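You operate a simulated robot arm through the tools that you are given. There is no shell and no other tool. Be economical: measure what you need, move in short steps, check, and stop when the job is done.

You run a simulated robot arm. Do the job below in one go: nothing can be reset, and whatever is moved stays where it is left.

## Task
Dry-fit the three ribs and lay the long strip in their notches.
Fine: short rib in slot one, medium in two, long in three; no glue yet.

It is judged by the outcome, as a careful person would: the job done as asked, and still so three seconds after it is handed in. It fails if anything else is knocked over, pushed out of place, dropped, spilled or broken.

## Robot
A 7-joint arm with a two-finger parallel gripper, fixed in place. Base frame: the origin is at the foot of the arm, x ahead of it, y to its left, z up; the work surface is at about z = -0.01. Readings come in m, rad, newtons and seconds.
With the tool pointing down near the work surface it reaches from about 0.22 to 0.58 m from the base axis. Its first joint turns from -1.152 to 1.152 rad. Payload 2.5 kg.
The TCP is the grasp point between the finger pads, 0.023 m short of the fingertips. In the tool frame z runs along the fingers and y along their closing line. The gripper opens to 0.094 m. The fingers are 0.038 m wide and 0.01 m thick; the gripper's body (0.054 by 0.096 m) begins 0.039 m behind the TCP.
Orientation is told as [roll, pitch, yaw] about the base's x, y, z axes, in that order, counted from this pose: with the fingers straight down and closing along the base's y, the tool's x points along the base's -x, its y along +y and its z along -z.

## Interface
- The arm moves only by the tool apply_moves. Its argument "motion" is a list of rows, each an object (a shift or turn left out is 0, a gripper value left out holds the last) with "xyz": the shift along the tool's x, y, z in units of 20 mm (1.0 is 20 mm), a list of three; "angular": the turn, a rotation vector about the tool's x, y, z in units of 4 degrees (1.0 is 4 degrees), a list of three; "grip": the finger opening in m, from 0 to 0.094. In form: [{"xyz": [dx, dy, dz], "angular": [rx, ry, rz], "grip": grip}, ...]. A call has 1 to 20 rows; each row shifts and turns the commanded pose from where the row before left it, along the tool's axes as they then stand. A call with a number of a shift or a turn outside -1 to 1 is refused whole. Rows are played at 5 a second. More than 0.05 m and 0.15 rad between two rows, or a gripper value outside its range, and nothing of the call is played. A pose out of reach is approached as far as the arm can. The call stops where the force on the tool passes 70 N (or 10 N more than at its start, if that is more) or the arm is blocked; 0.2 s more then pass. The fingers move at their own pace (about 0.108 m/s each) and stop on an object; they squeeze with about 25 N. The grip force told is the motor's: it shows also when the fingers shut on nothing. Time passes only in rows, and 0.2 s behind the last, so rows that do not move let the fingers close. The reply holds the time, the measured pose of the TCP, the force on the tool along the base axes, the opening and the grip force, in the units named above and with some noise, with the torque about the TCP (base axes, N m) and any sound that the robot's microphone picked up.
- Cameras (640 x 400 px; columns grow to the right, rows downward): "scene" is fixed at [0.1298, -0.4148, 0.5408]; the picture's right is [0.73, -0.68, 0.00], its down [-0.41, -0.45, -0.79] and it looks along [0.54, 0.58, -0.61] (base axes); focal length 282 px, centre (320, 200). "wrist" rides on the gripper at [0.086, 0.016, -0.075] in the tool frame; the picture's right is [-0.18, 0.98, 0.00], its down [-0.58, -0.11, -0.81] and it looks along [-0.79, -0.15, 0.59] (tool axes); focal length 243 px, centre (320, 200). There is no depth. A picture from a camera that has moved, and an enlarged one, comes with that camera's place and axes in the base frame and with its lens.
- capture(camera): a new picture of that camera. The clock stands still meanwhile.
- enlarge(camera, box): a new picture of the part [left, top, right, bottom] of that camera's present view, enlarged. The clock stands still meanwhile.
- finish_job(): hands the job in; it is judged then, once.

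Go step by step. Nothing tells you positions but the pictures and the camera data: compare them with the known pose of the tool, close in by small moves and look again before you grip or let go. The budget is 120 turns and 64 pictures, counting those below and the enlarged ones. Unless the task says otherwise, let go and move clear before handing in, and close with one line.

The tools are called as a command line: name --argument value ..., lists and objects as JSON in quotes. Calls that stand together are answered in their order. apply_moves: Moves the arm, as the interface text tells. Its arguments: {"type":"object","properties":{"motion":{"type":"array"}},"required":["motion"]} The other tools are called the same way: capture (camera) takes a picture; enlarge (camera, box) takes an enlarged picture of a part of a camera's view; finish_job () hands the job in.

At the start:

```text
t: 0.0
ee_pos: [0.3781, -0.1557, 0.3255]
orientation: [0.001, -0.001, 0.0]
wrist_force: [-0.8, 0.2, -0.2]
ft_torque: [0.03, 0.01, -0.02]
gripper_width: 0.0939
grasp_force: 0.1
```

scene: 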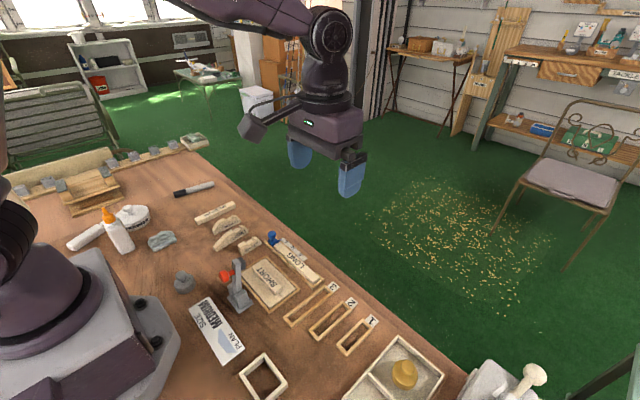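
wrist: 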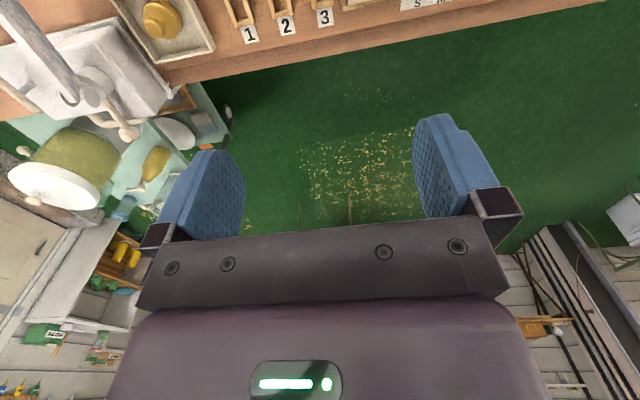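

I see a bench with slots marked 1, 2, 3, and wooden pieces beyond. I'll enlarge the scene to identify the ribs, strip and labels.

enlarge --camera "scene" --box '[180, 190, 400, 360]'

enlarge --camera "scene" --box '[0, 120, 260, 300]'

```text
2.35 times, centred on (290, 275) of scene
camera zoom: at [0.1298, -0.4148, 0.5408], right [0.73, -0.68, 0.0], down [-0.41, -0.45, -0.79], along [0.54, 0.58, -0.61], focal length 664 px, centre (391, 24)
```

zoom: 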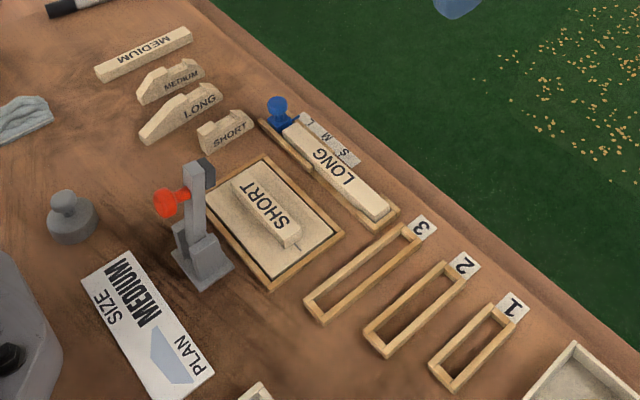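

```text
2.22 times, centred on (130, 210) of scene
camera zoom: at [0.1298, -0.4148, 0.5408], right [0.73, -0.68, 0.0], down [-0.41, -0.45, -0.79], along [0.54, 0.58, -0.61], focal length 627 px, centre (742, 178)
```

zoom: 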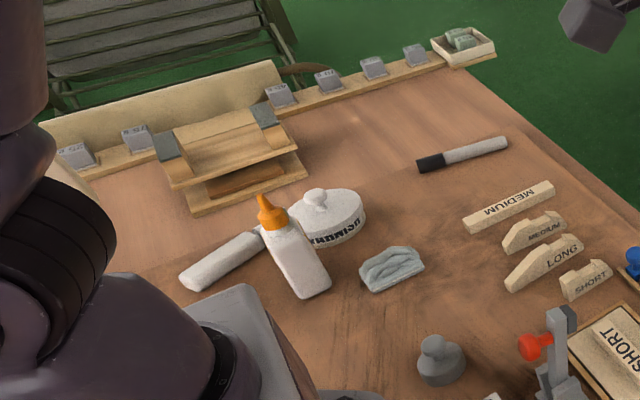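

The three ribs lie at about y 0.07–0.18, x 0.33. The long strip sits in a gauge tray at about x 0.39, y -0.12 to 0.03, and the slots run along x at y -0.15, -0.21 and -0.26. I'll tilt the wrist camera to look straight down on them.

apply_moves --motion '[{"xyz": [0, 0.9, 0], "angular": [0, 1, 0], "grip": 0.06}, {"xyz": [0, 0.9, 0], "angular": [0, 1, 0]}, {"xyz": [0, 0.9, 0], "angular": [0, 1, 0]}, {"xyz": [0, 0.9, 0], "angular": [0, 1, 0]}, {"xyz": [0, 0.9, 0], "angular": [0, 1, 0]}, {"xyz": [0, 0.9, 0], "angular": [0, 1, 0]}, {"xyz": [0, 0.9, 0], "angular": [0, 1, 0]}, {"xyz": [0, 0.9, 0], "angular": [0, 1, 0]}, {"xyz": [0, 0.9, 0], "angular": [0, 1, 0]}, {"xyz": [0, 0.9, 0], "angular": [0, 1, 0]}, {}]'

capture --camera "wrist"

```text
t: 2.4
ee_pos: [0.3779, 0.0236, 0.3251]
orientation: [0.0, 0.701, -0.002]
wrist_force: [-0.4, 1.1, 0.0]
ft_torque: [0.01, 0.0, -0.03]
gripper_width: 0.0599
grasp_force: 0.1
```

```text
59 pictures are left
camera wrist: at [0.3591, 0.0406, 0.439], right [0.14, 0.98, -0.12], down [0.96, -0.11, 0.24], along [0.23, -0.15, -0.96], focal length 243 px, centre (320, 200)
```

wrist: 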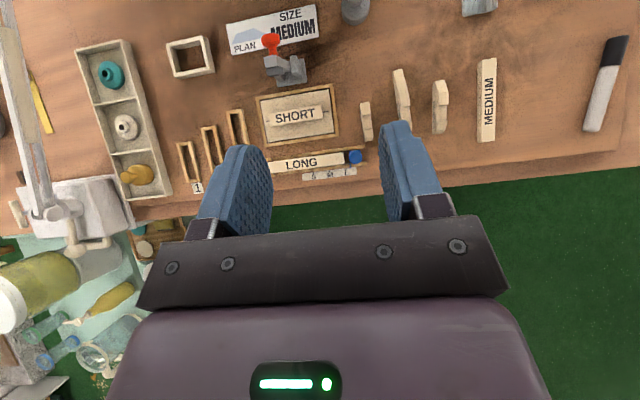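

The view works but the fingers hide things. I'll pull back 0.1 m toward the base for a clear look.

apply_moves --motion '[{"xyz": [0.766, -0.5, 0.643]}, {"xyz": [0.766, -0.5, 0.643]}, {"xyz": [0.766, -0.5, 0.643]}, {"xyz": [0.766, 0, 0.643]}, {"xyz": [0.766, 0, 0.643]}, {}]'

enlarge --camera "wrist" --box '[330, 100, 530, 225]'

enlarge --camera "wrist" --box '[160, 120, 360, 245]'

```text
t: 3.8
ee_pos: [0.2779, -0.0078, 0.3244]
orientation: [0.0, 0.698, -0.001]
wrist_force: [0.5, 0.8, 0.4]
ft_torque: [-0.01, 0.02, -0.03]
gripper_width: 0.06
grasp_force: 0.1
```

```text
3.20 times, centred on (430, 162) of wrist
camera zoom: at [0.2594, 0.01, 0.438], right [0.14, 0.98, -0.12], down [0.96, -0.11, 0.24], along [0.23, -0.15, -0.96], focal length 776 px, centre (-32, 320)
```

zoom: 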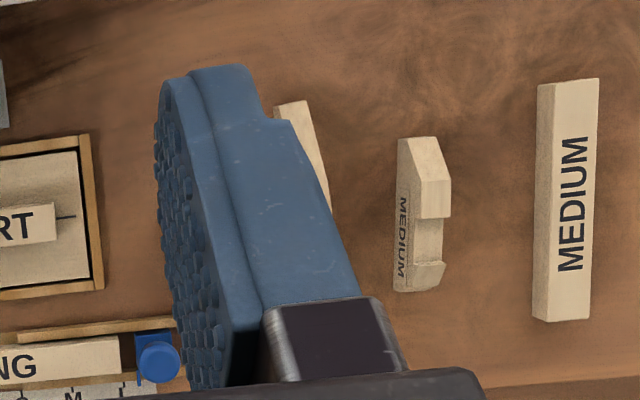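

```text
3.20 times, centred on (260, 182) of wrist
camera zoom: at [0.2594, 0.01, 0.438], right [0.14, 0.98, -0.12], down [0.96, -0.11, 0.24], along [0.23, -0.15, -0.96], focal length 776 px, centre (512, 256)
```

zoom: 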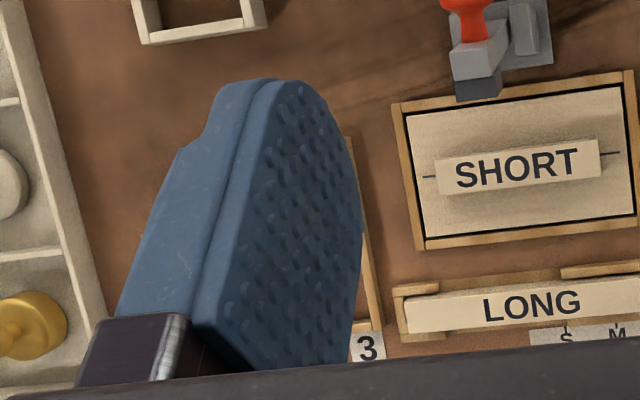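

The ribs' notches sit toward their far (+x) ends. I'll close the gripper to clear the view and look at the gauge tray from the scene camera.

enlarge --camera "scene" --box '[255, 222, 335, 272]'

enlarge --camera "scene" --box '[205, 205, 285, 255]'

enlarge --camera "scene" --box '[270, 275, 390, 350]'

```text
8.00 times, centred on (295, 247) of scene
camera zoom: at [0.1298, -0.4148, 0.5408], right [0.73, -0.68, 0.0], down [-0.41, -0.45, -0.79], along [0.54, 0.58, -0.61], focal length 2258 px, centre (520, -176)
```

zoom: 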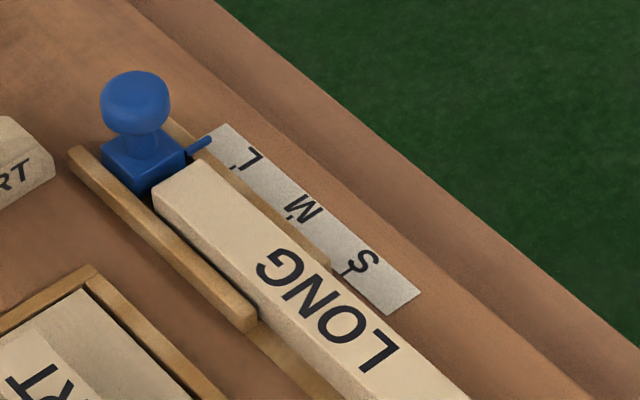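

```text
8.00 times, centred on (245, 230) of scene
camera zoom: at [0.1298, -0.4148, 0.5408], right [0.73, -0.68, 0.0], down [-0.41, -0.45, -0.79], along [0.54, 0.58, -0.61], focal length 2258 px, centre (920, -40)
```

zoom: 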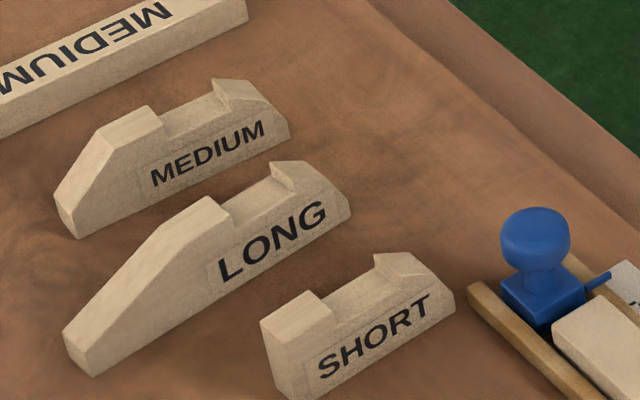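

```text
5.33 times, centred on (330, 312) of scene
camera zoom: at [0.1298, -0.4148, 0.5408], right [0.73, -0.68, 0.0], down [-0.41, -0.45, -0.79], along [0.54, 0.58, -0.61], focal length 1505 px, centre (267, -400)
```

zoom: 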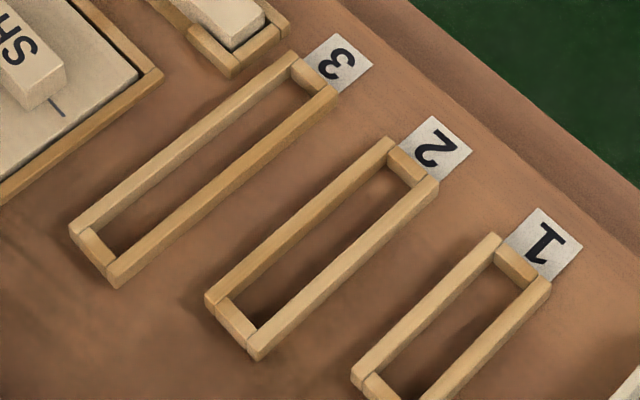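

Ribs clear: notch toward +x on all three, labels facing -y, and the slots run in the same direction. I'll go over the ribs with a lower tilt for a measured look.

apply_moves --motion '[{"xyz": [0, 0.5, 0], "angular": [0, -1, 0], "grip": 0.094}, {"xyz": [0, 0.5, 0], "angular": [0, -1, 0]}, {"xyz": [0, 0.5, 0], "angular": [0, -1, 0]}, {"xyz": [0, 0.5, 0], "angular": [0, -1, 0]}, {"xyz": [-0.898, 0.557, 0.577]}, {"xyz": [-0.898, 0.557, 0.577]}, {"xyz": [-0.898, 0.557, 0.577]}, {"xyz": [-0.898, 0.557, 0.577]}, {"xyz": [-0.898, 0.557, 0.577]}, {"xyz": [-0.898, 0.557, 0.577]}, {"xyz": [-0.898, 0.557, 0.577]}, {}, {}]'

capture --camera "wrist"

```text
t: 6.6
ee_pos: [0.3601, 0.111, 0.2]
orientation: [0.0, 0.42, 0.001]
wrist_force: [-0.4, -0.4, -0.2]
ft_torque: [-0.01, -0.03, -0.02]
gripper_width: 0.0939
grasp_force: 0.0
```

```text
53 pictures are left
camera wrist: at [0.3108, 0.1278, 0.3045], right [0.17, 0.98, -0.07], down [0.86, -0.11, 0.5], along [0.48, -0.15, -0.86], focal length 243 px, centre (320, 200)
```

wrist: 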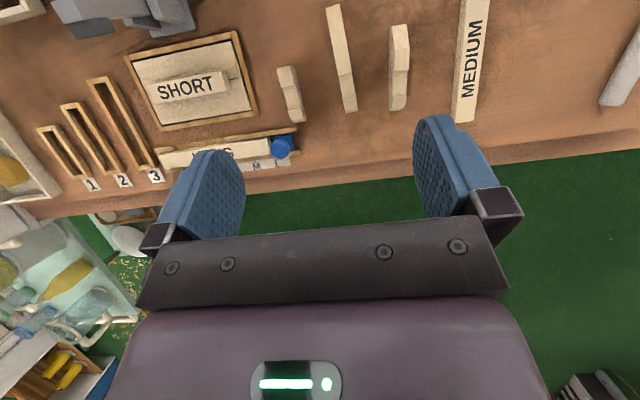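

enlarge --camera "wrist" --box '[260, 0, 420, 128]'

enlarge --camera "wrist" --box '[30, 60, 310, 200]'

```text
3.12 times, centred on (340, 64) of wrist
camera zoom: at [0.3108, 0.1278, 0.3045], right [0.17, 0.98, -0.07], down [0.86, -0.11, 0.5], along [0.48, -0.15, -0.86], focal length 758 px, centre (258, 625)
```

zoom: 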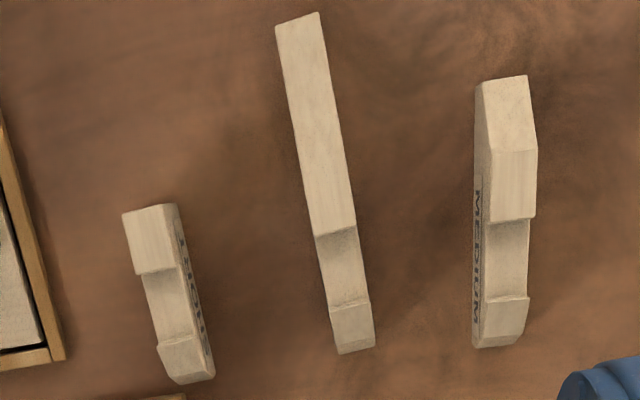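

```text
2.29 times, centred on (170, 130) of wrist
camera zoom: at [0.3108, 0.1278, 0.3045], right [0.17, 0.98, -0.07], down [0.86, -0.11, 0.5], along [0.48, -0.15, -0.86], focal length 555 px, centre (663, 360)
```

zoom: 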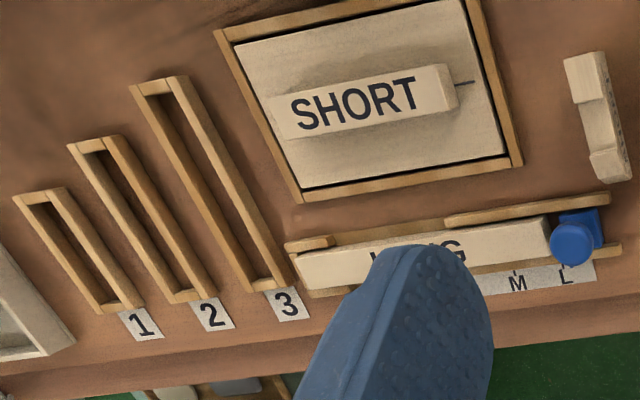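

The ribs are about 35 mm tall and 14 mm thick. Short is at about (0.337, 0.070), long at (0.317, 0.129) with yaw +5°, and medium at (0.333, 0.186) with yaw about -2.5°. Next I'll measure the slots from directly above.

apply_moves --motion '[{"xyz": [0, -1, 0]}, {"xyz": [0, -1, 0]}, {"xyz": [0, -1, 0]}, {"xyz": [0, -1, 0]}, {"xyz": [0, -1, 0]}, {"xyz": [0, -1, 0]}, {"xyz": [0, -1, 0]}, {"xyz": [0, -1, 0]}, {"xyz": [0, -1, 0]}, {"xyz": [0, -1, 0]}, {"xyz": [0, -1, 0]}, {"xyz": [0, -1, 0]}, {"xyz": [0, -1, 0]}, {"xyz": [0, -1, 0]}, {"xyz": [0, -1, 0]}, {"xyz": [0, -0.7, 0]}, {}]'

enlarge --camera "wrist" --box '[250, 0, 420, 130]'

enlarge --camera "wrist" --box '[370, 20, 570, 145]'

```text
t: 10.2
ee_pos: [0.3594, -0.2013, 0.2]
orientation: [-0.001, 0.416, 0.001]
wrist_force: [-0.3, -0.5, -1.2]
ft_torque: [0.02, 0.01, 0.01]
gripper_width: 0.0941
grasp_force: 0.2
```

```text
3.08 times, centred on (335, 65) of wrist
camera zoom: at [0.3103, -0.1858, 0.3046], right [0.17, 0.98, -0.07], down [0.86, -0.11, 0.5], along [0.48, -0.15, -0.86], focal length 746 px, centre (274, 615)
```

zoom: 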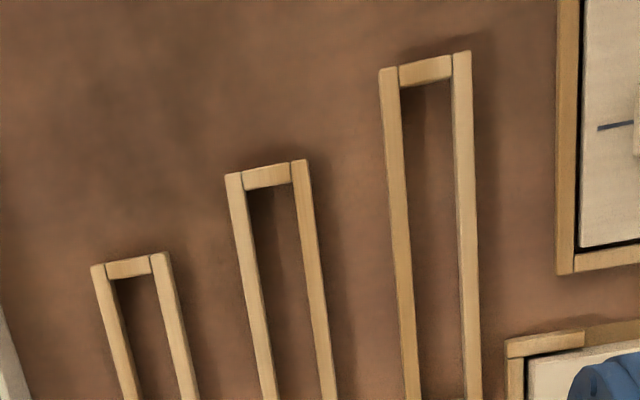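

```text
3.20 times, centred on (470, 82) of wrist
camera zoom: at [0.3103, -0.1858, 0.3046], right [0.17, 0.98, -0.07], down [0.86, -0.11, 0.5], along [0.48, -0.15, -0.86], focal length 776 px, centre (-160, 576)
```

zoom: 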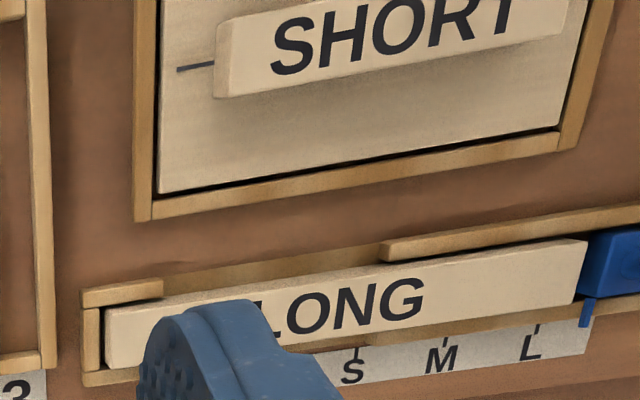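

enlarge --camera "wrist" --box '[250, 80, 420, 186]'

```text
3.76 times, centred on (335, 133) of wrist
camera zoom: at [0.3103, -0.1858, 0.3046], right [0.17, 0.98, -0.07], down [0.86, -0.11, 0.5], along [0.48, -0.15, -0.86], focal length 913 px, centre (264, 452)
```

zoom: 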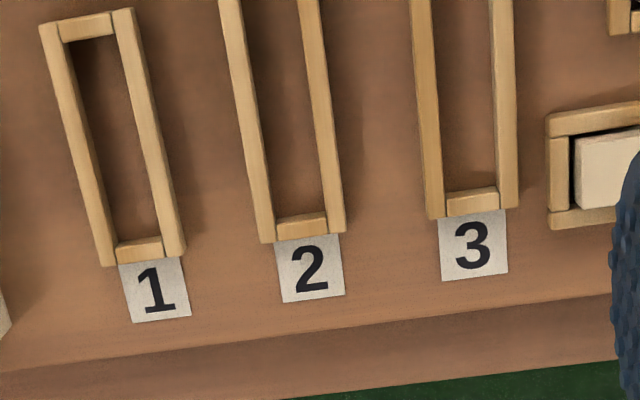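

Slots measured, all with inner far ends at x=0.394:

| Slot | Inner centre (x, y) |
|---|---|
| 3 | (0.341, -0.154) |
| 2 | (0.351, -0.2103) |
| 1 | (0.362, -0.267) |

Going to the short rib first, stopping above it.

apply_moves --motion '[{"xyz": [0, 1, 0], "angular": [0, -1, 0], "grip": 0.05}, {"xyz": [0, 1, 0], "angular": [0, -1, 0]}, {"xyz": [0, 1, 0], "angular": [0, -1, 0]}, {"xyz": [0, 1, 0], "angular": [0, -1, 0]}, {"xyz": [0, 1, 0], "angular": [0, -1, 0]}, {"xyz": [0, 1, 0], "angular": [0, -0.96, 0]}, {"xyz": [0.5, 1, 0]}, {"xyz": [0.62, 1, 0]}, {"xyz": [0, 1, 0]}, {"xyz": [0, 1, 0]}, {"xyz": [0, 1, 0]}, {"xyz": [0, 1, 0]}, {"xyz": [0, 1, 0]}, {"xyz": [0, 0.53, 1]}, {"xyz": [0, 0, 1]}, {"xyz": [0, 0, 1]}, {"xyz": [0, 0, 1]}, {"xyz": [0, 0, 1]}, {"xyz": [0, 0, 1]}, {}]'

capture --camera "wrist"

enlarge --camera "scene" --box '[200, 170, 312, 240]'

```text
t: 14.4
ee_pos: [0.3373, 0.0688, 0.0786]
orientation: [-0.001, 0.001, 0.002]
wrist_force: [-0.1, -0.1, -0.3]
ft_torque: [0.01, -0.01, 0.02]
gripper_width: 0.0498
grasp_force: 0.0
```

```text
47 pictures are left
camera wrist: at [0.2508, 0.0851, 0.1553], right [0.18, 0.98, 0.0], down [0.58, -0.11, 0.81], along [0.79, -0.15, -0.59], focal length 243 px, centre (320, 200)
```

wrist: 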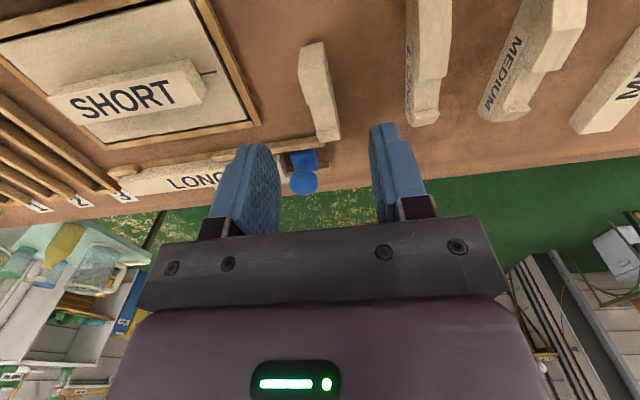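

```text
5.71 times, centred on (256, 205) of scene
camera zoom: at [0.1298, -0.4148, 0.5408], right [0.73, -0.68, 0.0], down [-0.41, -0.45, -0.79], along [0.54, 0.58, -0.61], focal length 1613 px, centre (686, 171)
```

zoom: 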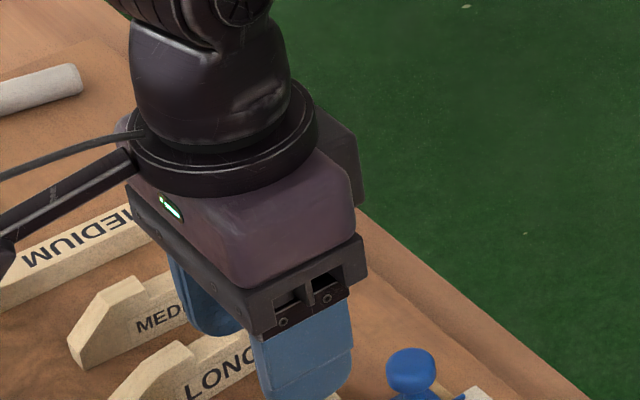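

The rib is centred between the fingers. Descending to TCP z≈0.032 and closing.

apply_moves --motion '[{"xyz": [0, 0, 0.8]}, {"xyz": [0, 0, 0.8]}, {"xyz": [0, 0, 0.73]}, {}, {"grip": 0.005}, {}, {}, {}]'

capture --camera "wrist"

```text
t: 16.2
ee_pos: [0.337, 0.0692, 0.0321]
orientation: [0.0, 0.003, 0.0]
wrist_force: [1.0, -0.2, 0.1]
ft_torque: [-0.01, 0.01, -0.01]
gripper_width: 0.0135
grasp_force: 14.0
```

```text
45 pictures are left
camera wrist: at [0.2504, 0.0848, 0.1092], right [0.18, 0.98, 0.0], down [0.58, -0.11, 0.8], along [0.79, -0.15, -0.59], focal length 243 px, centre (320, 200)
```

wrist: 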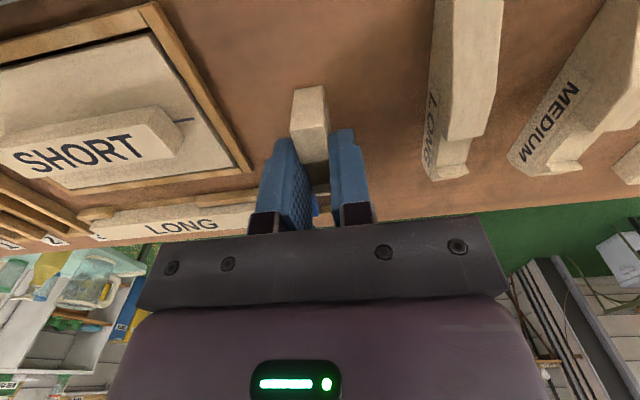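

enlarge --camera "wrist" --box '[250, 70, 380, 170]'

apply_moves --motion '[{"xyz": [0, 0, -0.5]}, {"xyz": [0, 0, -1]}, {"xyz": [0, 0, -1]}, {}]'

enlarge --camera "wrist" --box '[250, 70, 380, 170]'

enlarge --camera "scene" --box '[210, 180, 306, 240]'

```text
4.00 times, centred on (315, 120) of wrist
camera zoom: at [0.2504, 0.0848, 0.1092], right [0.18, 0.98, 0.0], down [0.58, -0.11, 0.8], along [0.79, -0.15, -0.59], focal length 970 px, centre (340, 520)
```

zoom: 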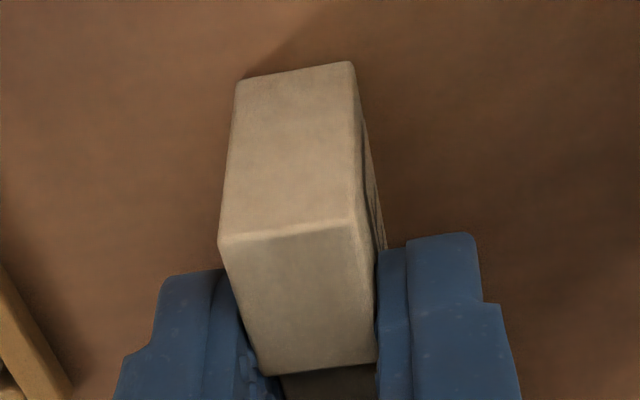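

```text
t: 17.2
ee_pos: [0.338, 0.068, 0.0855]
orientation: [0.0, 0.004, 0.001]
wrist_force: [-0.2, 0.2, 0.8]
ft_torque: [-0.02, -0.01, 0.03]
gripper_width: 0.0135
grasp_force: 14.0
```

```text
4.00 times, centred on (315, 120) of wrist
camera zoom: at [0.2506, 0.0849, 0.1602], right [0.18, 0.98, 0.0], down [0.58, -0.11, 0.8], along [0.79, -0.15, -0.59], focal length 970 px, centre (340, 520)
```

zoom: 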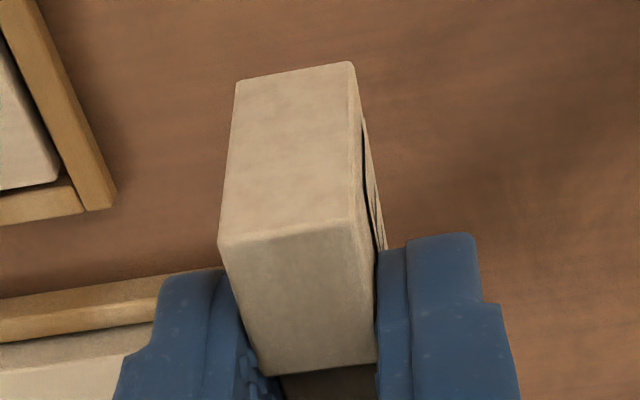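

```text
6.67 times, centred on (258, 210) of scene
camera zoom: at [0.1298, -0.4148, 0.5408], right [0.73, -0.68, 0.0], down [-0.41, -0.45, -0.79], along [0.54, 0.58, -0.61], focal length 1881 px, centre (733, 133)
```

zoom: 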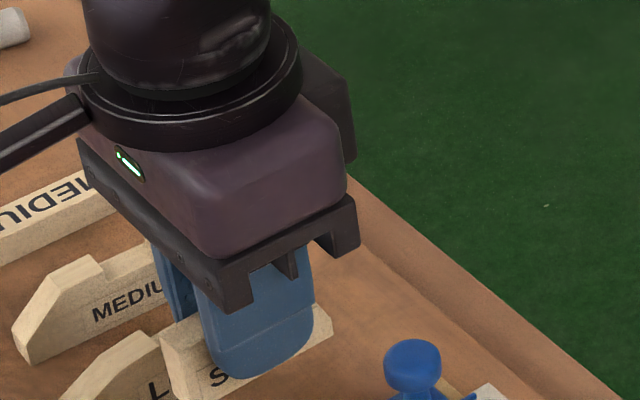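

The short rib is held square and lifted cleanly. Carrying it high over to slot 1, then stopping just above for a relative check.

apply_moves --motion '[{"xyz": [0, 0, -1]}, {"xyz": [0, 0, -1.0]}, {"xyz": [-0.6, -1, 0]}, {"xyz": [-0.6, -1, 0]}, {"xyz": [0, -1, 0]}, {"xyz": [0, -1, 0]}, {"xyz": [0, -1, 0]}, {"xyz": [0, -1, 0]}, {"xyz": [0, -1, 0]}, {"xyz": [0, -1, 0]}, {"xyz": [0, -1, 0]}, {"xyz": [0, -1, 0]}, {"xyz": [0, -1, 0]}, {"xyz": [0, -1, 0]}, {"xyz": [0, -1, 0]}, {"xyz": [0, -1, 0]}, {"xyz": [0, -1, 0]}, {"xyz": [0, -1, 0]}, {"xyz": [0, -0.8, 0]}, {}]'

apply_moves --motion '[{"xyz": [0, 0, 1]}, {"xyz": [0, 0, 1]}, {"xyz": [0, 0, 1]}, {"xyz": [0, 0, 0.5]}, {}]'

enlarge --camera "wrist" --box '[230, 60, 390, 190]'

enlarge --camera "scene" --box '[300, 260, 420, 370]'

```text
t: 21.4
ee_pos: [0.361, -0.2683, 0.1223]
orientation: [-0.001, 0.003, 0.001]
wrist_force: [0.3, 0.1, 0.1]
ft_torque: [-0.01, 0.02, 0.0]
gripper_width: 0.0136
grasp_force: 14.8
```

```text
t: 22.6
ee_pos: [0.3622, -0.2679, 0.0537]
orientation: [0.0, 0.004, -0.001]
wrist_force: [-0.4, 0.9, -0.2]
ft_torque: [0.01, 0.02, 0.03]
gripper_width: 0.0134
grasp_force: 13.9
```

```text
3.08 times, centred on (310, 125) of wrist
camera zoom: at [0.2746, -0.2512, 0.129], right [0.18, 0.98, 0.0], down [0.58, -0.11, 0.8], along [0.79, -0.15, -0.59], focal length 746 px, centre (351, 431)
```

zoom: 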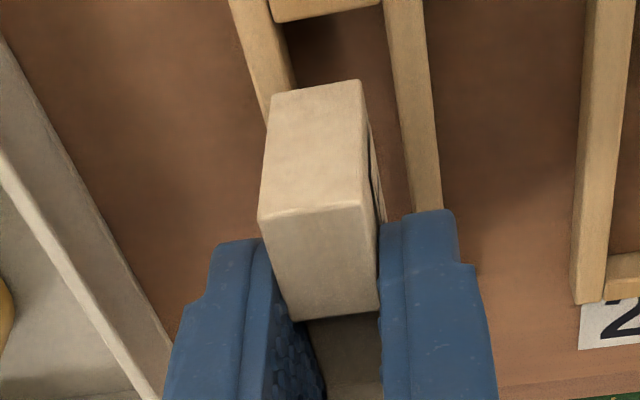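

```text
3.64 times, centred on (360, 315) of scene
camera zoom: at [0.1298, -0.4148, 0.5408], right [0.73, -0.68, 0.0], down [-0.41, -0.45, -0.79], along [0.54, 0.58, -0.61], focal length 1026 px, centre (174, -218)
```

zoom: 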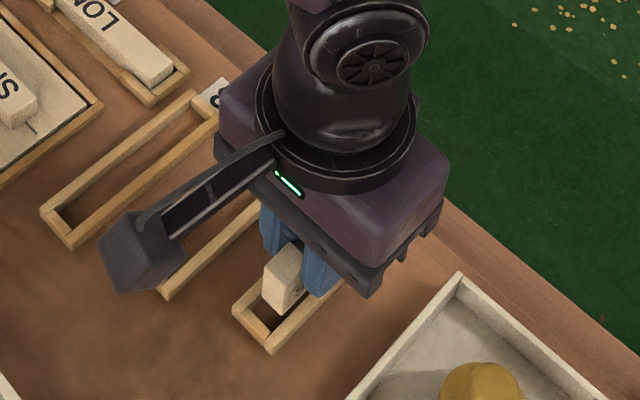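

The rib is about 4 mm too far in +x and about 3 mm too far in -y relative to slot 1. Correcting, lowering slightly and looking again.

apply_moves --motion '[{"xyz": [0.2, 0.13, 0]}, {"xyz": [0, 0, 0.35]}, {}, {}]'

enlarge --camera "wrist" --box '[250, 50, 380, 150]'

enlarge --camera "scene" --box '[330, 315, 402, 370]'

```text
t: 23.6
ee_pos: [0.3568, -0.2651, 0.0474]
orientation: [-0.001, 0.003, 0.0]
wrist_force: [-0.1, -1.4, 0.6]
ft_torque: [-0.01, 0.02, 0.01]
gripper_width: 0.0132
grasp_force: 14.4
```

```text
4.00 times, centred on (315, 100) of wrist
camera zoom: at [0.2707, -0.2484, 0.1225], right [0.18, 0.98, 0.0], down [0.58, -0.11, 0.8], along [0.79, -0.15, -0.59], focal length 970 px, centre (340, 600)
```

zoom: 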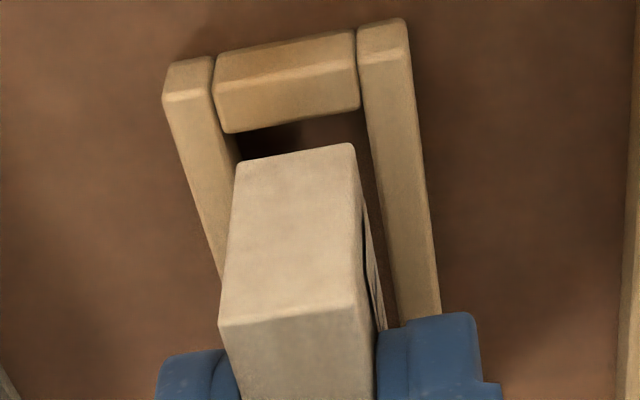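

```text
7.27 times, centred on (366, 342) of scene
camera zoom: at [0.1298, -0.4148, 0.5408], right [0.73, -0.68, 0.0], down [-0.41, -0.45, -0.79], along [0.54, 0.58, -0.61], focal length 2052 px, centre (-14, -836)
```

zoom: 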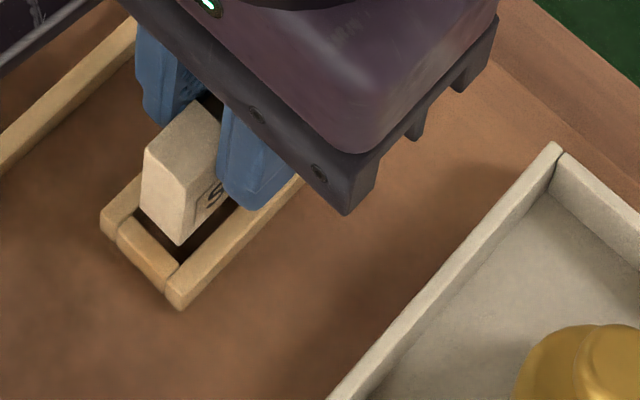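

Rib 1 now sits within the slot outline, with about 1.5 mm of clearance. Lowering it in gently.

apply_moves --motion '[{"xyz": [0, -0.02, 0.15]}, {"xyz": [0, 0, 0.15]}, {"xyz": [0, 0, 0.15]}, {}]'

enlarge --camera "wrist" --box '[250, 50, 380, 150]'

```text
t: 24.6
ee_pos: [0.3563, -0.266, 0.0381]
orientation: [0.0, 0.005, 0.002]
wrist_force: [-0.8, -0.4, 0.3]
ft_torque: [0.0, -0.01, -0.01]
gripper_width: 0.0134
grasp_force: 13.7
```

```text
4.00 times, centred on (315, 100) of wrist
camera zoom: at [0.2707, -0.2487, 0.1134], right [0.18, 0.98, 0.0], down [0.58, -0.11, 0.8], along [0.79, -0.15, -0.59], focal length 970 px, centre (340, 600)
```

zoom: 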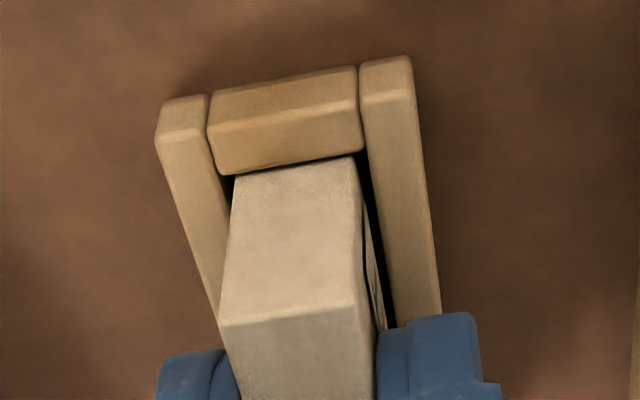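

It enters with no resistance. Lowering the last 6 mm to the table and releasing.

apply_moves --motion '[{"xyz": [-0.03, 0, 0.15]}, {"xyz": [0, 0, 0.15]}, {}, {"grip": 0.034}, {}, {"xyz": [0, 0, -0.5]}, {"xyz": [0, 0, -1]}, {"xyz": [0, 0, -1]}, {"xyz": [0, 0, -1]}, {}]'

enlarge --camera "wrist" --box '[230, 40, 390, 190]'

```text
t: 26.8
ee_pos: [0.358, -0.2651, 0.1021]
orientation: [0.0, 0.002, 0.0]
wrist_force: [0.2, 0.3, 0.1]
ft_torque: [0.02, 0.01, -0.01]
gripper_width: 0.0341
grasp_force: 0.1
```

```text
2.67 times, centred on (310, 115) of wrist
camera zoom: at [0.2714, -0.2483, 0.1784], right [0.18, 0.98, 0.0], down [0.58, -0.11, 0.8], along [0.79, -0.15, -0.59], focal length 647 px, centre (347, 427)
```

zoom: 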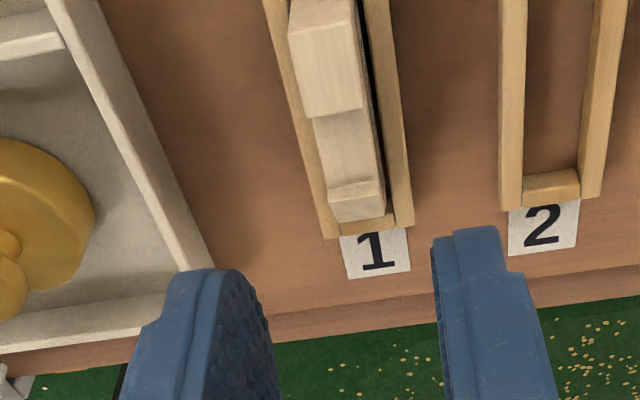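

Rib 1 is seated in slot 1. Next is the medium rib: I'll travel high and hover over it.

apply_moves --motion '[{"xyz": [0, 0, -1]}, {"xyz": [0, 0, -1], "grip": 0.044}, {"xyz": [0.5, 1, 0]}, {"xyz": [0.55, 1, 0]}, {"xyz": [0, 1, 0]}, {"xyz": [0, 1, 0]}, {"xyz": [0, 1, 0]}, {"xyz": [0, 1, 0]}, {"xyz": [0, 1, 0]}, {"xyz": [0, 1, 0]}, {"xyz": [0, 1, 0]}, {"xyz": [0, 1, 0]}, {"xyz": [0, 1, 0]}, {"xyz": [0, 1, 0]}, {"xyz": [0, 1, 0]}, {"xyz": [0, 1, 0]}, {"xyz": [0, 1, 0]}, {"xyz": [0, 1, 0]}, {"xyz": [0, 1, 0]}, {"xyz": [0, 1, 0]}]'

apply_moves --motion '[{"xyz": [0, 1, 0]}, {"xyz": [0, 1, 0]}, {"xyz": [0, 1, 0]}, {"xyz": [0, 1, 0]}, {"xyz": [0, 0.5, 0]}, {"xyz": [0, 0, 1]}, {"xyz": [0, 0, 1]}, {"xyz": [0, 0, 1]}, {}]'

enlarge --camera "wrist" --box '[220, 0, 420, 160]'

```text
t: 31.0
ee_pos: [0.3374, 0.0947, 0.1418]
orientation: [0.001, 0.002, -0.001]
wrist_force: [0.4, -0.3, -0.2]
ft_torque: [0.02, -0.01, -0.02]
gripper_width: 0.0438
grasp_force: 0.1
```

```text
t: 33.0
ee_pos: [0.337, 0.1853, 0.0813]
orientation: [0.001, 0.003, 0.001]
wrist_force: [0.0, 0.4, 0.2]
ft_torque: [0.03, 0.0, 0.06]
gripper_width: 0.0439
grasp_force: 0.0
```

```text
2.50 times, centred on (320, 80) of wrist
camera zoom: at [0.2503, 0.2019, 0.1576], right [0.18, 0.98, 0.0], down [0.58, -0.11, 0.8], along [0.79, -0.15, -0.59], focal length 606 px, centre (320, 500)
```

zoom: 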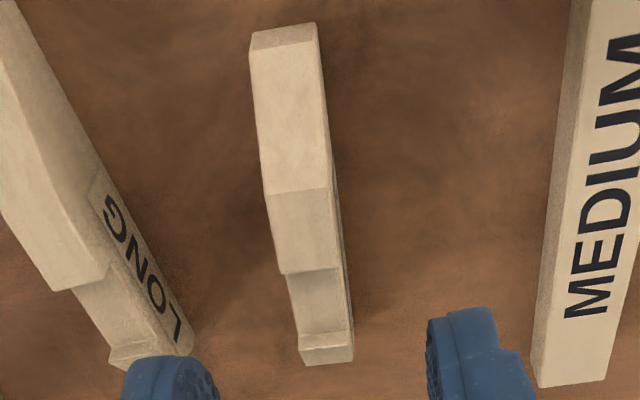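

The medium rib is centred under the gripper, nearly aligned. Descending and gripping.

apply_moves --motion '[{"xyz": [0, 0, 0.8]}, {"xyz": [0, 0, 0.8]}, {"xyz": [0, 0, 0.86]}, {}, {"grip": 0.005}, {}, {}, {"xyz": [0, 0, -0.5]}, {"xyz": [0, 0, -1]}, {"xyz": [0, 0, -1]}, {}]'

enlarge --camera "wrist" --box '[250, 30, 380, 130]'

```text
t: 35.4
ee_pos: [0.338, 0.1854, 0.0813]
orientation: [0.001, 0.001, -0.001]
wrist_force: [-0.1, 0.1, 0.4]
ft_torque: [0.01, -0.01, 0.0]
gripper_width: 0.0134
grasp_force: 14.5
```

```text
4.00 times, centred on (315, 80) of wrist
camera zoom: at [0.2503, 0.2012, 0.1583], right [0.18, 0.98, 0.0], down [0.58, -0.11, 0.8], along [0.79, -0.15, -0.59], focal length 970 px, centre (340, 680)
```

zoom: 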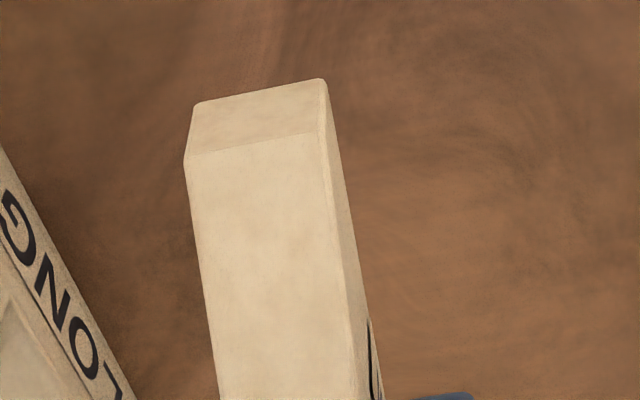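

The medium rib is held straight. Carrying it high to slot 2 (target TCP about 0.3527, -0.209).

apply_moves --motion '[{"xyz": [0, 0, -1]}, {"xyz": [0, 0, -1]}, {"xyz": [0, 0, -1]}, {"xyz": [-0.38, -1, 0]}, {"xyz": [-0.38, -1, 0]}, {"xyz": [0, -1, 0]}, {"xyz": [0, -1, 0]}, {"xyz": [0, -1, 0]}, {"xyz": [0, -1, 0]}, {"xyz": [0, -1, 0]}, {"xyz": [0, -1, 0]}, {"xyz": [0, -1, 0]}, {"xyz": [0, -1, 0]}, {"xyz": [0, -1, 0]}, {"xyz": [0, -1, 0]}, {"xyz": [0, -1, 0]}, {"xyz": [0, -1, 0]}, {"xyz": [0, -1, 0]}, {"xyz": [0, -1, 0]}, {"xyz": [0, -1, 0]}]'

apply_moves --motion '[{"xyz": [0, -1, 0]}, {"xyz": [0, -1, 0]}, {"xyz": [0, -0.72, 0]}, {"xyz": [0, 0, 1]}, {"xyz": [0, 0, 1]}, {"xyz": [0, 0, 1]}, {"xyz": [0, 0, 1]}, {"xyz": [0, 0, 0.65]}, {}, {}]'

enlarge --camera "wrist" --box '[250, 20, 380, 120]'

```text
t: 39.6
ee_pos: [0.3527, -0.1556, 0.1423]
orientation: [0.0, 0.003, -0.001]
wrist_force: [-0.2, 0.2, 0.0]
ft_torque: [0.02, -0.03, 0.0]
gripper_width: 0.0132
grasp_force: 14.1
```

```text
t: 41.8
ee_pos: [0.3516, -0.2093, 0.0493]
orientation: [0.0, 0.003, -0.002]
wrist_force: [0.3, -0.4, 0.0]
ft_torque: [0.01, 0.0, -0.01]
gripper_width: 0.0132
grasp_force: 13.9
```

```text
4.00 times, centred on (315, 70) of wrist
camera zoom: at [0.2644, -0.193, 0.125], right [0.18, 0.98, 0.0], down [0.58, -0.11, 0.8], along [0.79, -0.15, -0.59], focal length 970 px, centre (340, 720)
```

zoom: 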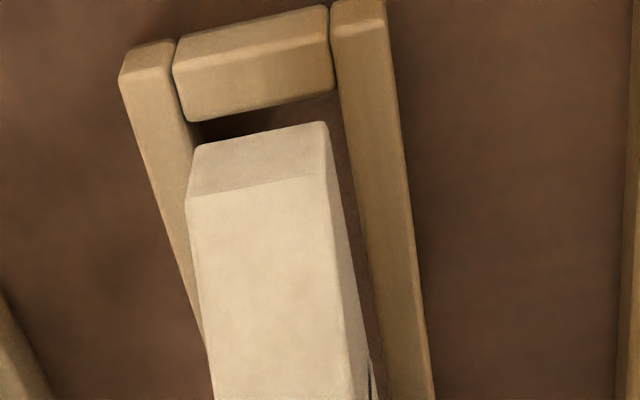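

The rib needs about 1.8 mm more +x. Adjusting, lowering partway and checking.

apply_moves --motion '[{"xyz": [-0.09, -0.03, 0]}, {"xyz": [0, 0, 0.2]}, {"xyz": [0, 0, 0.2]}, {"xyz": [0, 0, 0.12]}, {}]'

enlarge --camera "wrist" --box '[250, 20, 380, 120]'

```text
t: 43.0
ee_pos: [0.3538, -0.2101, 0.0385]
orientation: [-0.002, 0.004, 0.001]
wrist_force: [-0.2, 0.8, -0.2]
ft_torque: [-0.03, 0.0, -0.02]
gripper_width: 0.0134
grasp_force: 14.1
```

```text
4.00 times, centred on (315, 70) of wrist
camera zoom: at [0.2668, -0.1938, 0.1144], right [0.18, 0.98, 0.0], down [0.58, -0.11, 0.8], along [0.79, -0.15, -0.59], focal length 970 px, centre (340, 720)
```

zoom: 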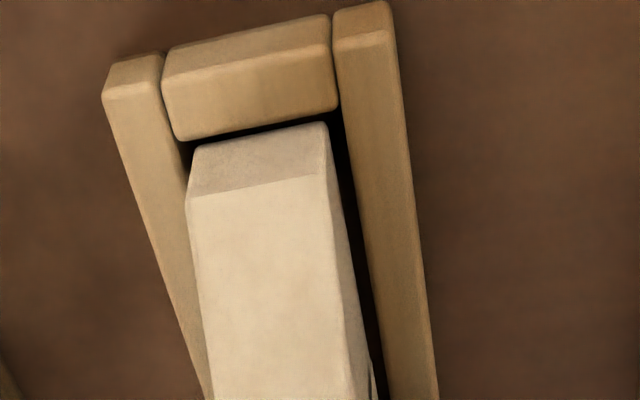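

It is entering freely with gaps all round. Lowering fully and releasing.

apply_moves --motion '[{"xyz": [0, 0, 0.16]}, {"xyz": [0, 0, 0.16]}, {}, {"grip": 0.034}, {}, {"xyz": [0, 0, -0.5]}, {"xyz": [0, 0, -1]}, {"xyz": [0, 0, -1]}, {"xyz": [0, 0, -1]}, {"xyz": [0, 0, -1]}, {"xyz": [0, 0, -1]}, {}]'

enlarge --camera "wrist" --box '[200, 0, 420, 180]'

```text
t: 45.6
ee_pos: [0.3547, -0.2101, 0.1423]
orientation: [-0.001, 0.004, -0.001]
wrist_force: [-0.6, 0.4, -0.1]
ft_torque: [-0.02, -0.03, -0.01]
gripper_width: 0.034
grasp_force: 0.1
```

```text
2.22 times, centred on (310, 90) of wrist
camera zoom: at [0.2675, -0.1937, 0.2183], right [0.18, 0.98, 0.0], down [0.58, -0.11, 0.8], along [0.79, -0.15, -0.59], focal length 539 px, centre (342, 444)
```

zoom: 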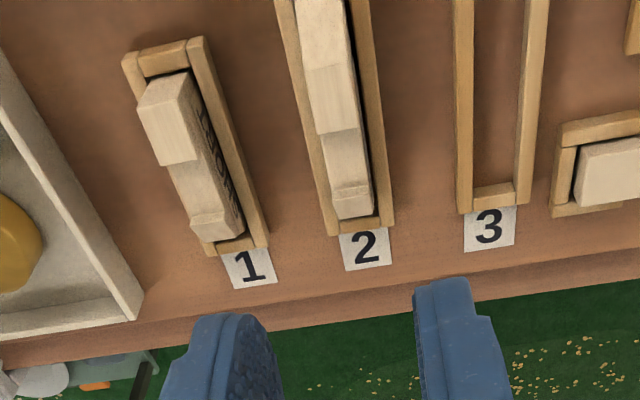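

Ribs 1 and 2 are seated. Next is the long rib, yawed about +5°, which I'll hover over.

apply_moves --motion '[{"xyz": [0.8, 1, 0], "grip": 0.044}, {"xyz": [0.82, 1, 0]}, {"xyz": [0, 1, 0]}, {"xyz": [0, 1, 0]}, {"xyz": [0, 1, 0]}, {"xyz": [0, 1, 0]}, {"xyz": [0, 1, 0]}, {"xyz": [0, 1, 0]}, {"xyz": [0, 1, 0]}, {"xyz": [0, 1, 0]}, {"xyz": [0, 1, 0]}, {"xyz": [0, 1, 0]}, {"xyz": [0, 1, 0]}, {"xyz": [0, 1, 0]}, {"xyz": [0, 1, 0]}, {"xyz": [0, 1, 0]}, {"xyz": [0, 1, 0]}, {"xyz": [0, 0, 1]}, {"xyz": [0, 0, 1]}, {"xyz": [0, 0, 1]}]'

apply_moves --motion '[{"angular": [0, 0, -0.6]}, {"angular": [0, 0, -0.6]}, {}]'

enlarge --camera "wrist" --box '[220, 0, 420, 160]'

```text
t: 49.8
ee_pos: [0.3231, 0.1307, 0.0823]
orientation: [0.0, 0.002, 0.001]
wrist_force: [-0.1, -0.2, 0.1]
ft_torque: [0.01, -0.01, 0.01]
gripper_width: 0.044
grasp_force: 0.0
```

```text
t: 50.6
ee_pos: [0.3209, 0.1301, 0.0828]
orientation: [0.0, 0.003, 0.085]
wrist_force: [0.5, -0.5, 0.4]
ft_torque: [0.03, 0.04, -0.02]
gripper_width: 0.0438
grasp_force: 0.0
```

```text
2.50 times, centred on (320, 80) of wrist
camera zoom: at [0.2342, 0.139, 0.1585], right [0.1, 0.99, 0.0], down [0.59, -0.06, 0.8], along [0.8, -0.08, -0.59], focal length 606 px, centre (320, 500)
```

zoom: 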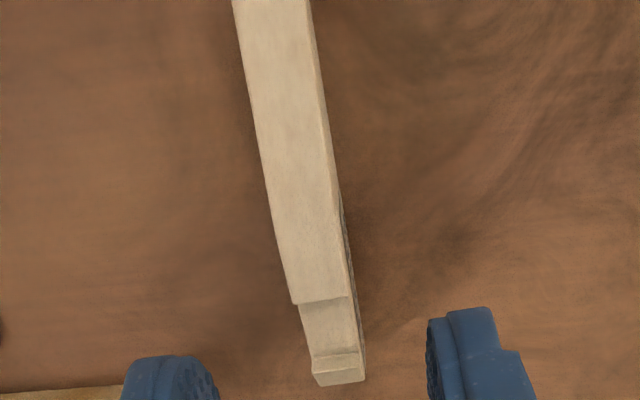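

The long rib lines up. Descending, gripping, lifting.

apply_moves --motion '[{"xyz": [0, 0, 0.8]}, {"xyz": [0, 0, 0.8]}, {"xyz": [0, 0, 0.93]}, {}, {"grip": 0.005}, {}, {}, {"xyz": [0, 0, -0.5]}, {"xyz": [0, 0, -1]}, {"xyz": [0, 0, -1]}, {"xyz": [0, 0, -1], "angular": [0, 0, 0.6]}, {"xyz": [0, 0, -1], "angular": [0, 0, 0.6]}, {}]'

enlarge --camera "wrist" --box '[250, 0, 380, 100]'

```text
t: 53.4
ee_pos: [0.3213, 0.1296, 0.1227]
orientation: [0.001, 0.003, -0.002]
wrist_force: [0.4, 0.6, 0.3]
ft_torque: [-0.01, -0.01, -0.01]
gripper_width: 0.0133
grasp_force: 14.7
```

```text
4.00 times, centred on (315, 50) of wrist
camera zoom: at [0.2354, 0.1463, 0.198], right [0.18, 0.98, 0.0], down [0.58, -0.11, 0.8], along [0.79, -0.15, -0.59], focal length 970 px, centre (340, 800)
```

zoom: 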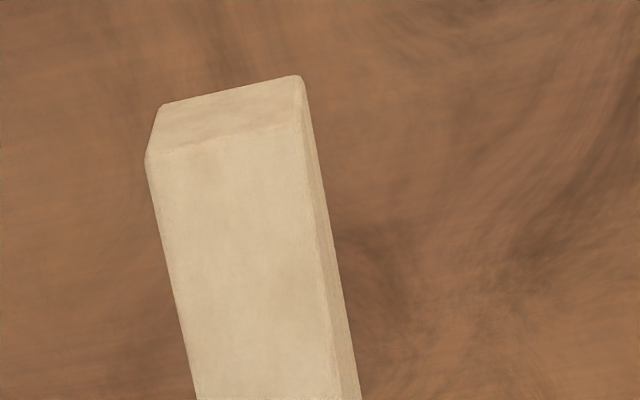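

Long rib held straight. Carrying it to slot 3 (target TCP about 0.346, -0.154), stopping just above.

apply_moves --motion '[{"xyz": [-0.2, 0, -1]}, {"xyz": [-0.5, -1, 0]}, {"xyz": [-0.49, -1, 0]}, {"xyz": [0, -1, 0]}, {"xyz": [0, -1, 0]}, {"xyz": [0, -1, 0]}, {"xyz": [0, -1, 0]}, {"xyz": [0, -1, 0]}, {"xyz": [0, -1, 0]}, {"xyz": [0, -1, 0]}, {"xyz": [0, -1, 0]}, {"xyz": [0, -1, 0]}, {"xyz": [0, -1, 0]}, {"xyz": [0, -1, 0]}, {"xyz": [0, -1, 0]}, {"xyz": [0, -0.19, 0]}, {"xyz": [0, 0, 1]}, {"xyz": [0, 0, 1]}, {"xyz": [0, 0, 1]}, {"xyz": [0, 0, 1]}]'

apply_moves --motion '[{"xyz": [0, 0, 0.65]}, {}, {}]'

enlarge --camera "wrist" --box '[250, 0, 380, 100]'

```text
t: 57.6
ee_pos: [0.3453, -0.1533, 0.0605]
orientation: [0.001, 0.003, -0.001]
wrist_force: [0.3, -0.6, 0.3]
ft_torque: [0.03, 0.0, 0.0]
gripper_width: 0.0128
grasp_force: 14.2
```

```text
t: 58.4
ee_pos: [0.345, -0.1537, 0.047]
orientation: [0.001, 0.0, 0.0]
wrist_force: [0.2, -0.7, -0.1]
ft_torque: [0.02, 0.03, 0.01]
gripper_width: 0.013
grasp_force: 13.7
```

```text
4.00 times, centred on (315, 50) of wrist
camera zoom: at [0.2584, -0.1373, 0.1235], right [0.18, 0.98, 0.0], down [0.58, -0.11, 0.8], along [0.79, -0.15, -0.59], focal length 970 px, centre (340, 800)
```

zoom: 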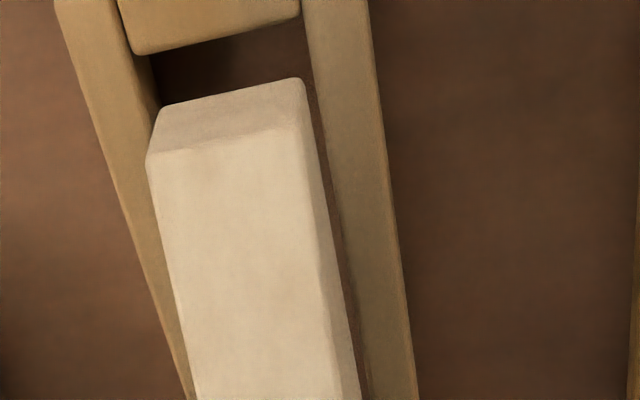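

Adjusting x -1.8 mm and y -0.6 mm, then lowering partway.

apply_moves --motion '[{"xyz": [0.09, -0.03, 0]}, {"xyz": [0, 0, 0.2]}, {"xyz": [0, 0, 0.2]}, {}]'

enlarge --camera "wrist" --box '[250, 0, 380, 100]'

```text
t: 59.4
ee_pos: [0.3438, -0.1549, 0.0402]
orientation: [0.0, 0.003, -0.001]
wrist_force: [0.5, -0.3, 1.2]
ft_torque: [0.01, 0.0, 0.02]
gripper_width: 0.0131
grasp_force: 13.9
```

```text
4.00 times, centred on (315, 50) of wrist
camera zoom: at [0.2568, -0.138, 0.1163], right [0.18, 0.98, 0.0], down [0.58, -0.11, 0.8], along [0.79, -0.15, -0.59], focal length 970 px, centre (340, 800)
```

zoom: 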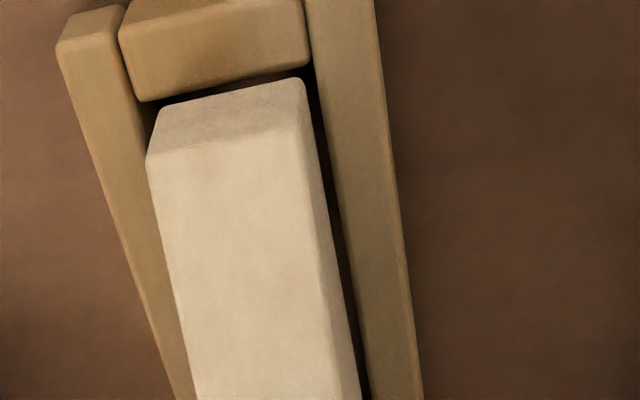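

Good fit. Lowering fully, releasing and retreating up.

apply_moves --motion '[{"xyz": [0, 0, 0.2]}, {"xyz": [0, 0, 0.23]}, {}, {"grip": 0.034}, {}, {"xyz": [0, 0, -0.5]}, {"xyz": [0, 0, -1]}, {"xyz": [0, 0, -1]}, {"xyz": [0, 0, -1]}, {"xyz": [0, 0, -1]}, {"xyz": [0, 0, -1]}, {}]'

capture --camera "wrist"

```text
t: 62.0
ee_pos: [0.3442, -0.1537, 0.1417]
orientation: [-0.002, 0.004, -0.001]
wrist_force: [-0.8, -0.5, 0.5]
ft_torque: [-0.01, 0.0, 0.01]
gripper_width: 0.034
grasp_force: 0.2
```

```text
26 pictures are left
camera wrist: at [0.2571, -0.138, 0.2185], right [0.18, 0.98, 0.0], down [0.58, -0.11, 0.8], along [0.79, -0.15, -0.59], focal length 243 px, centre (320, 200)
```

wrist: 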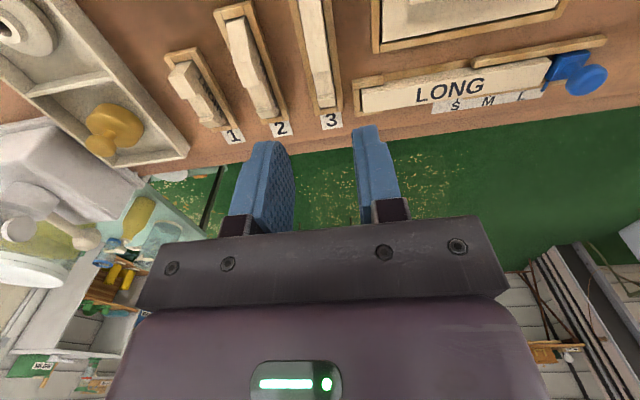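

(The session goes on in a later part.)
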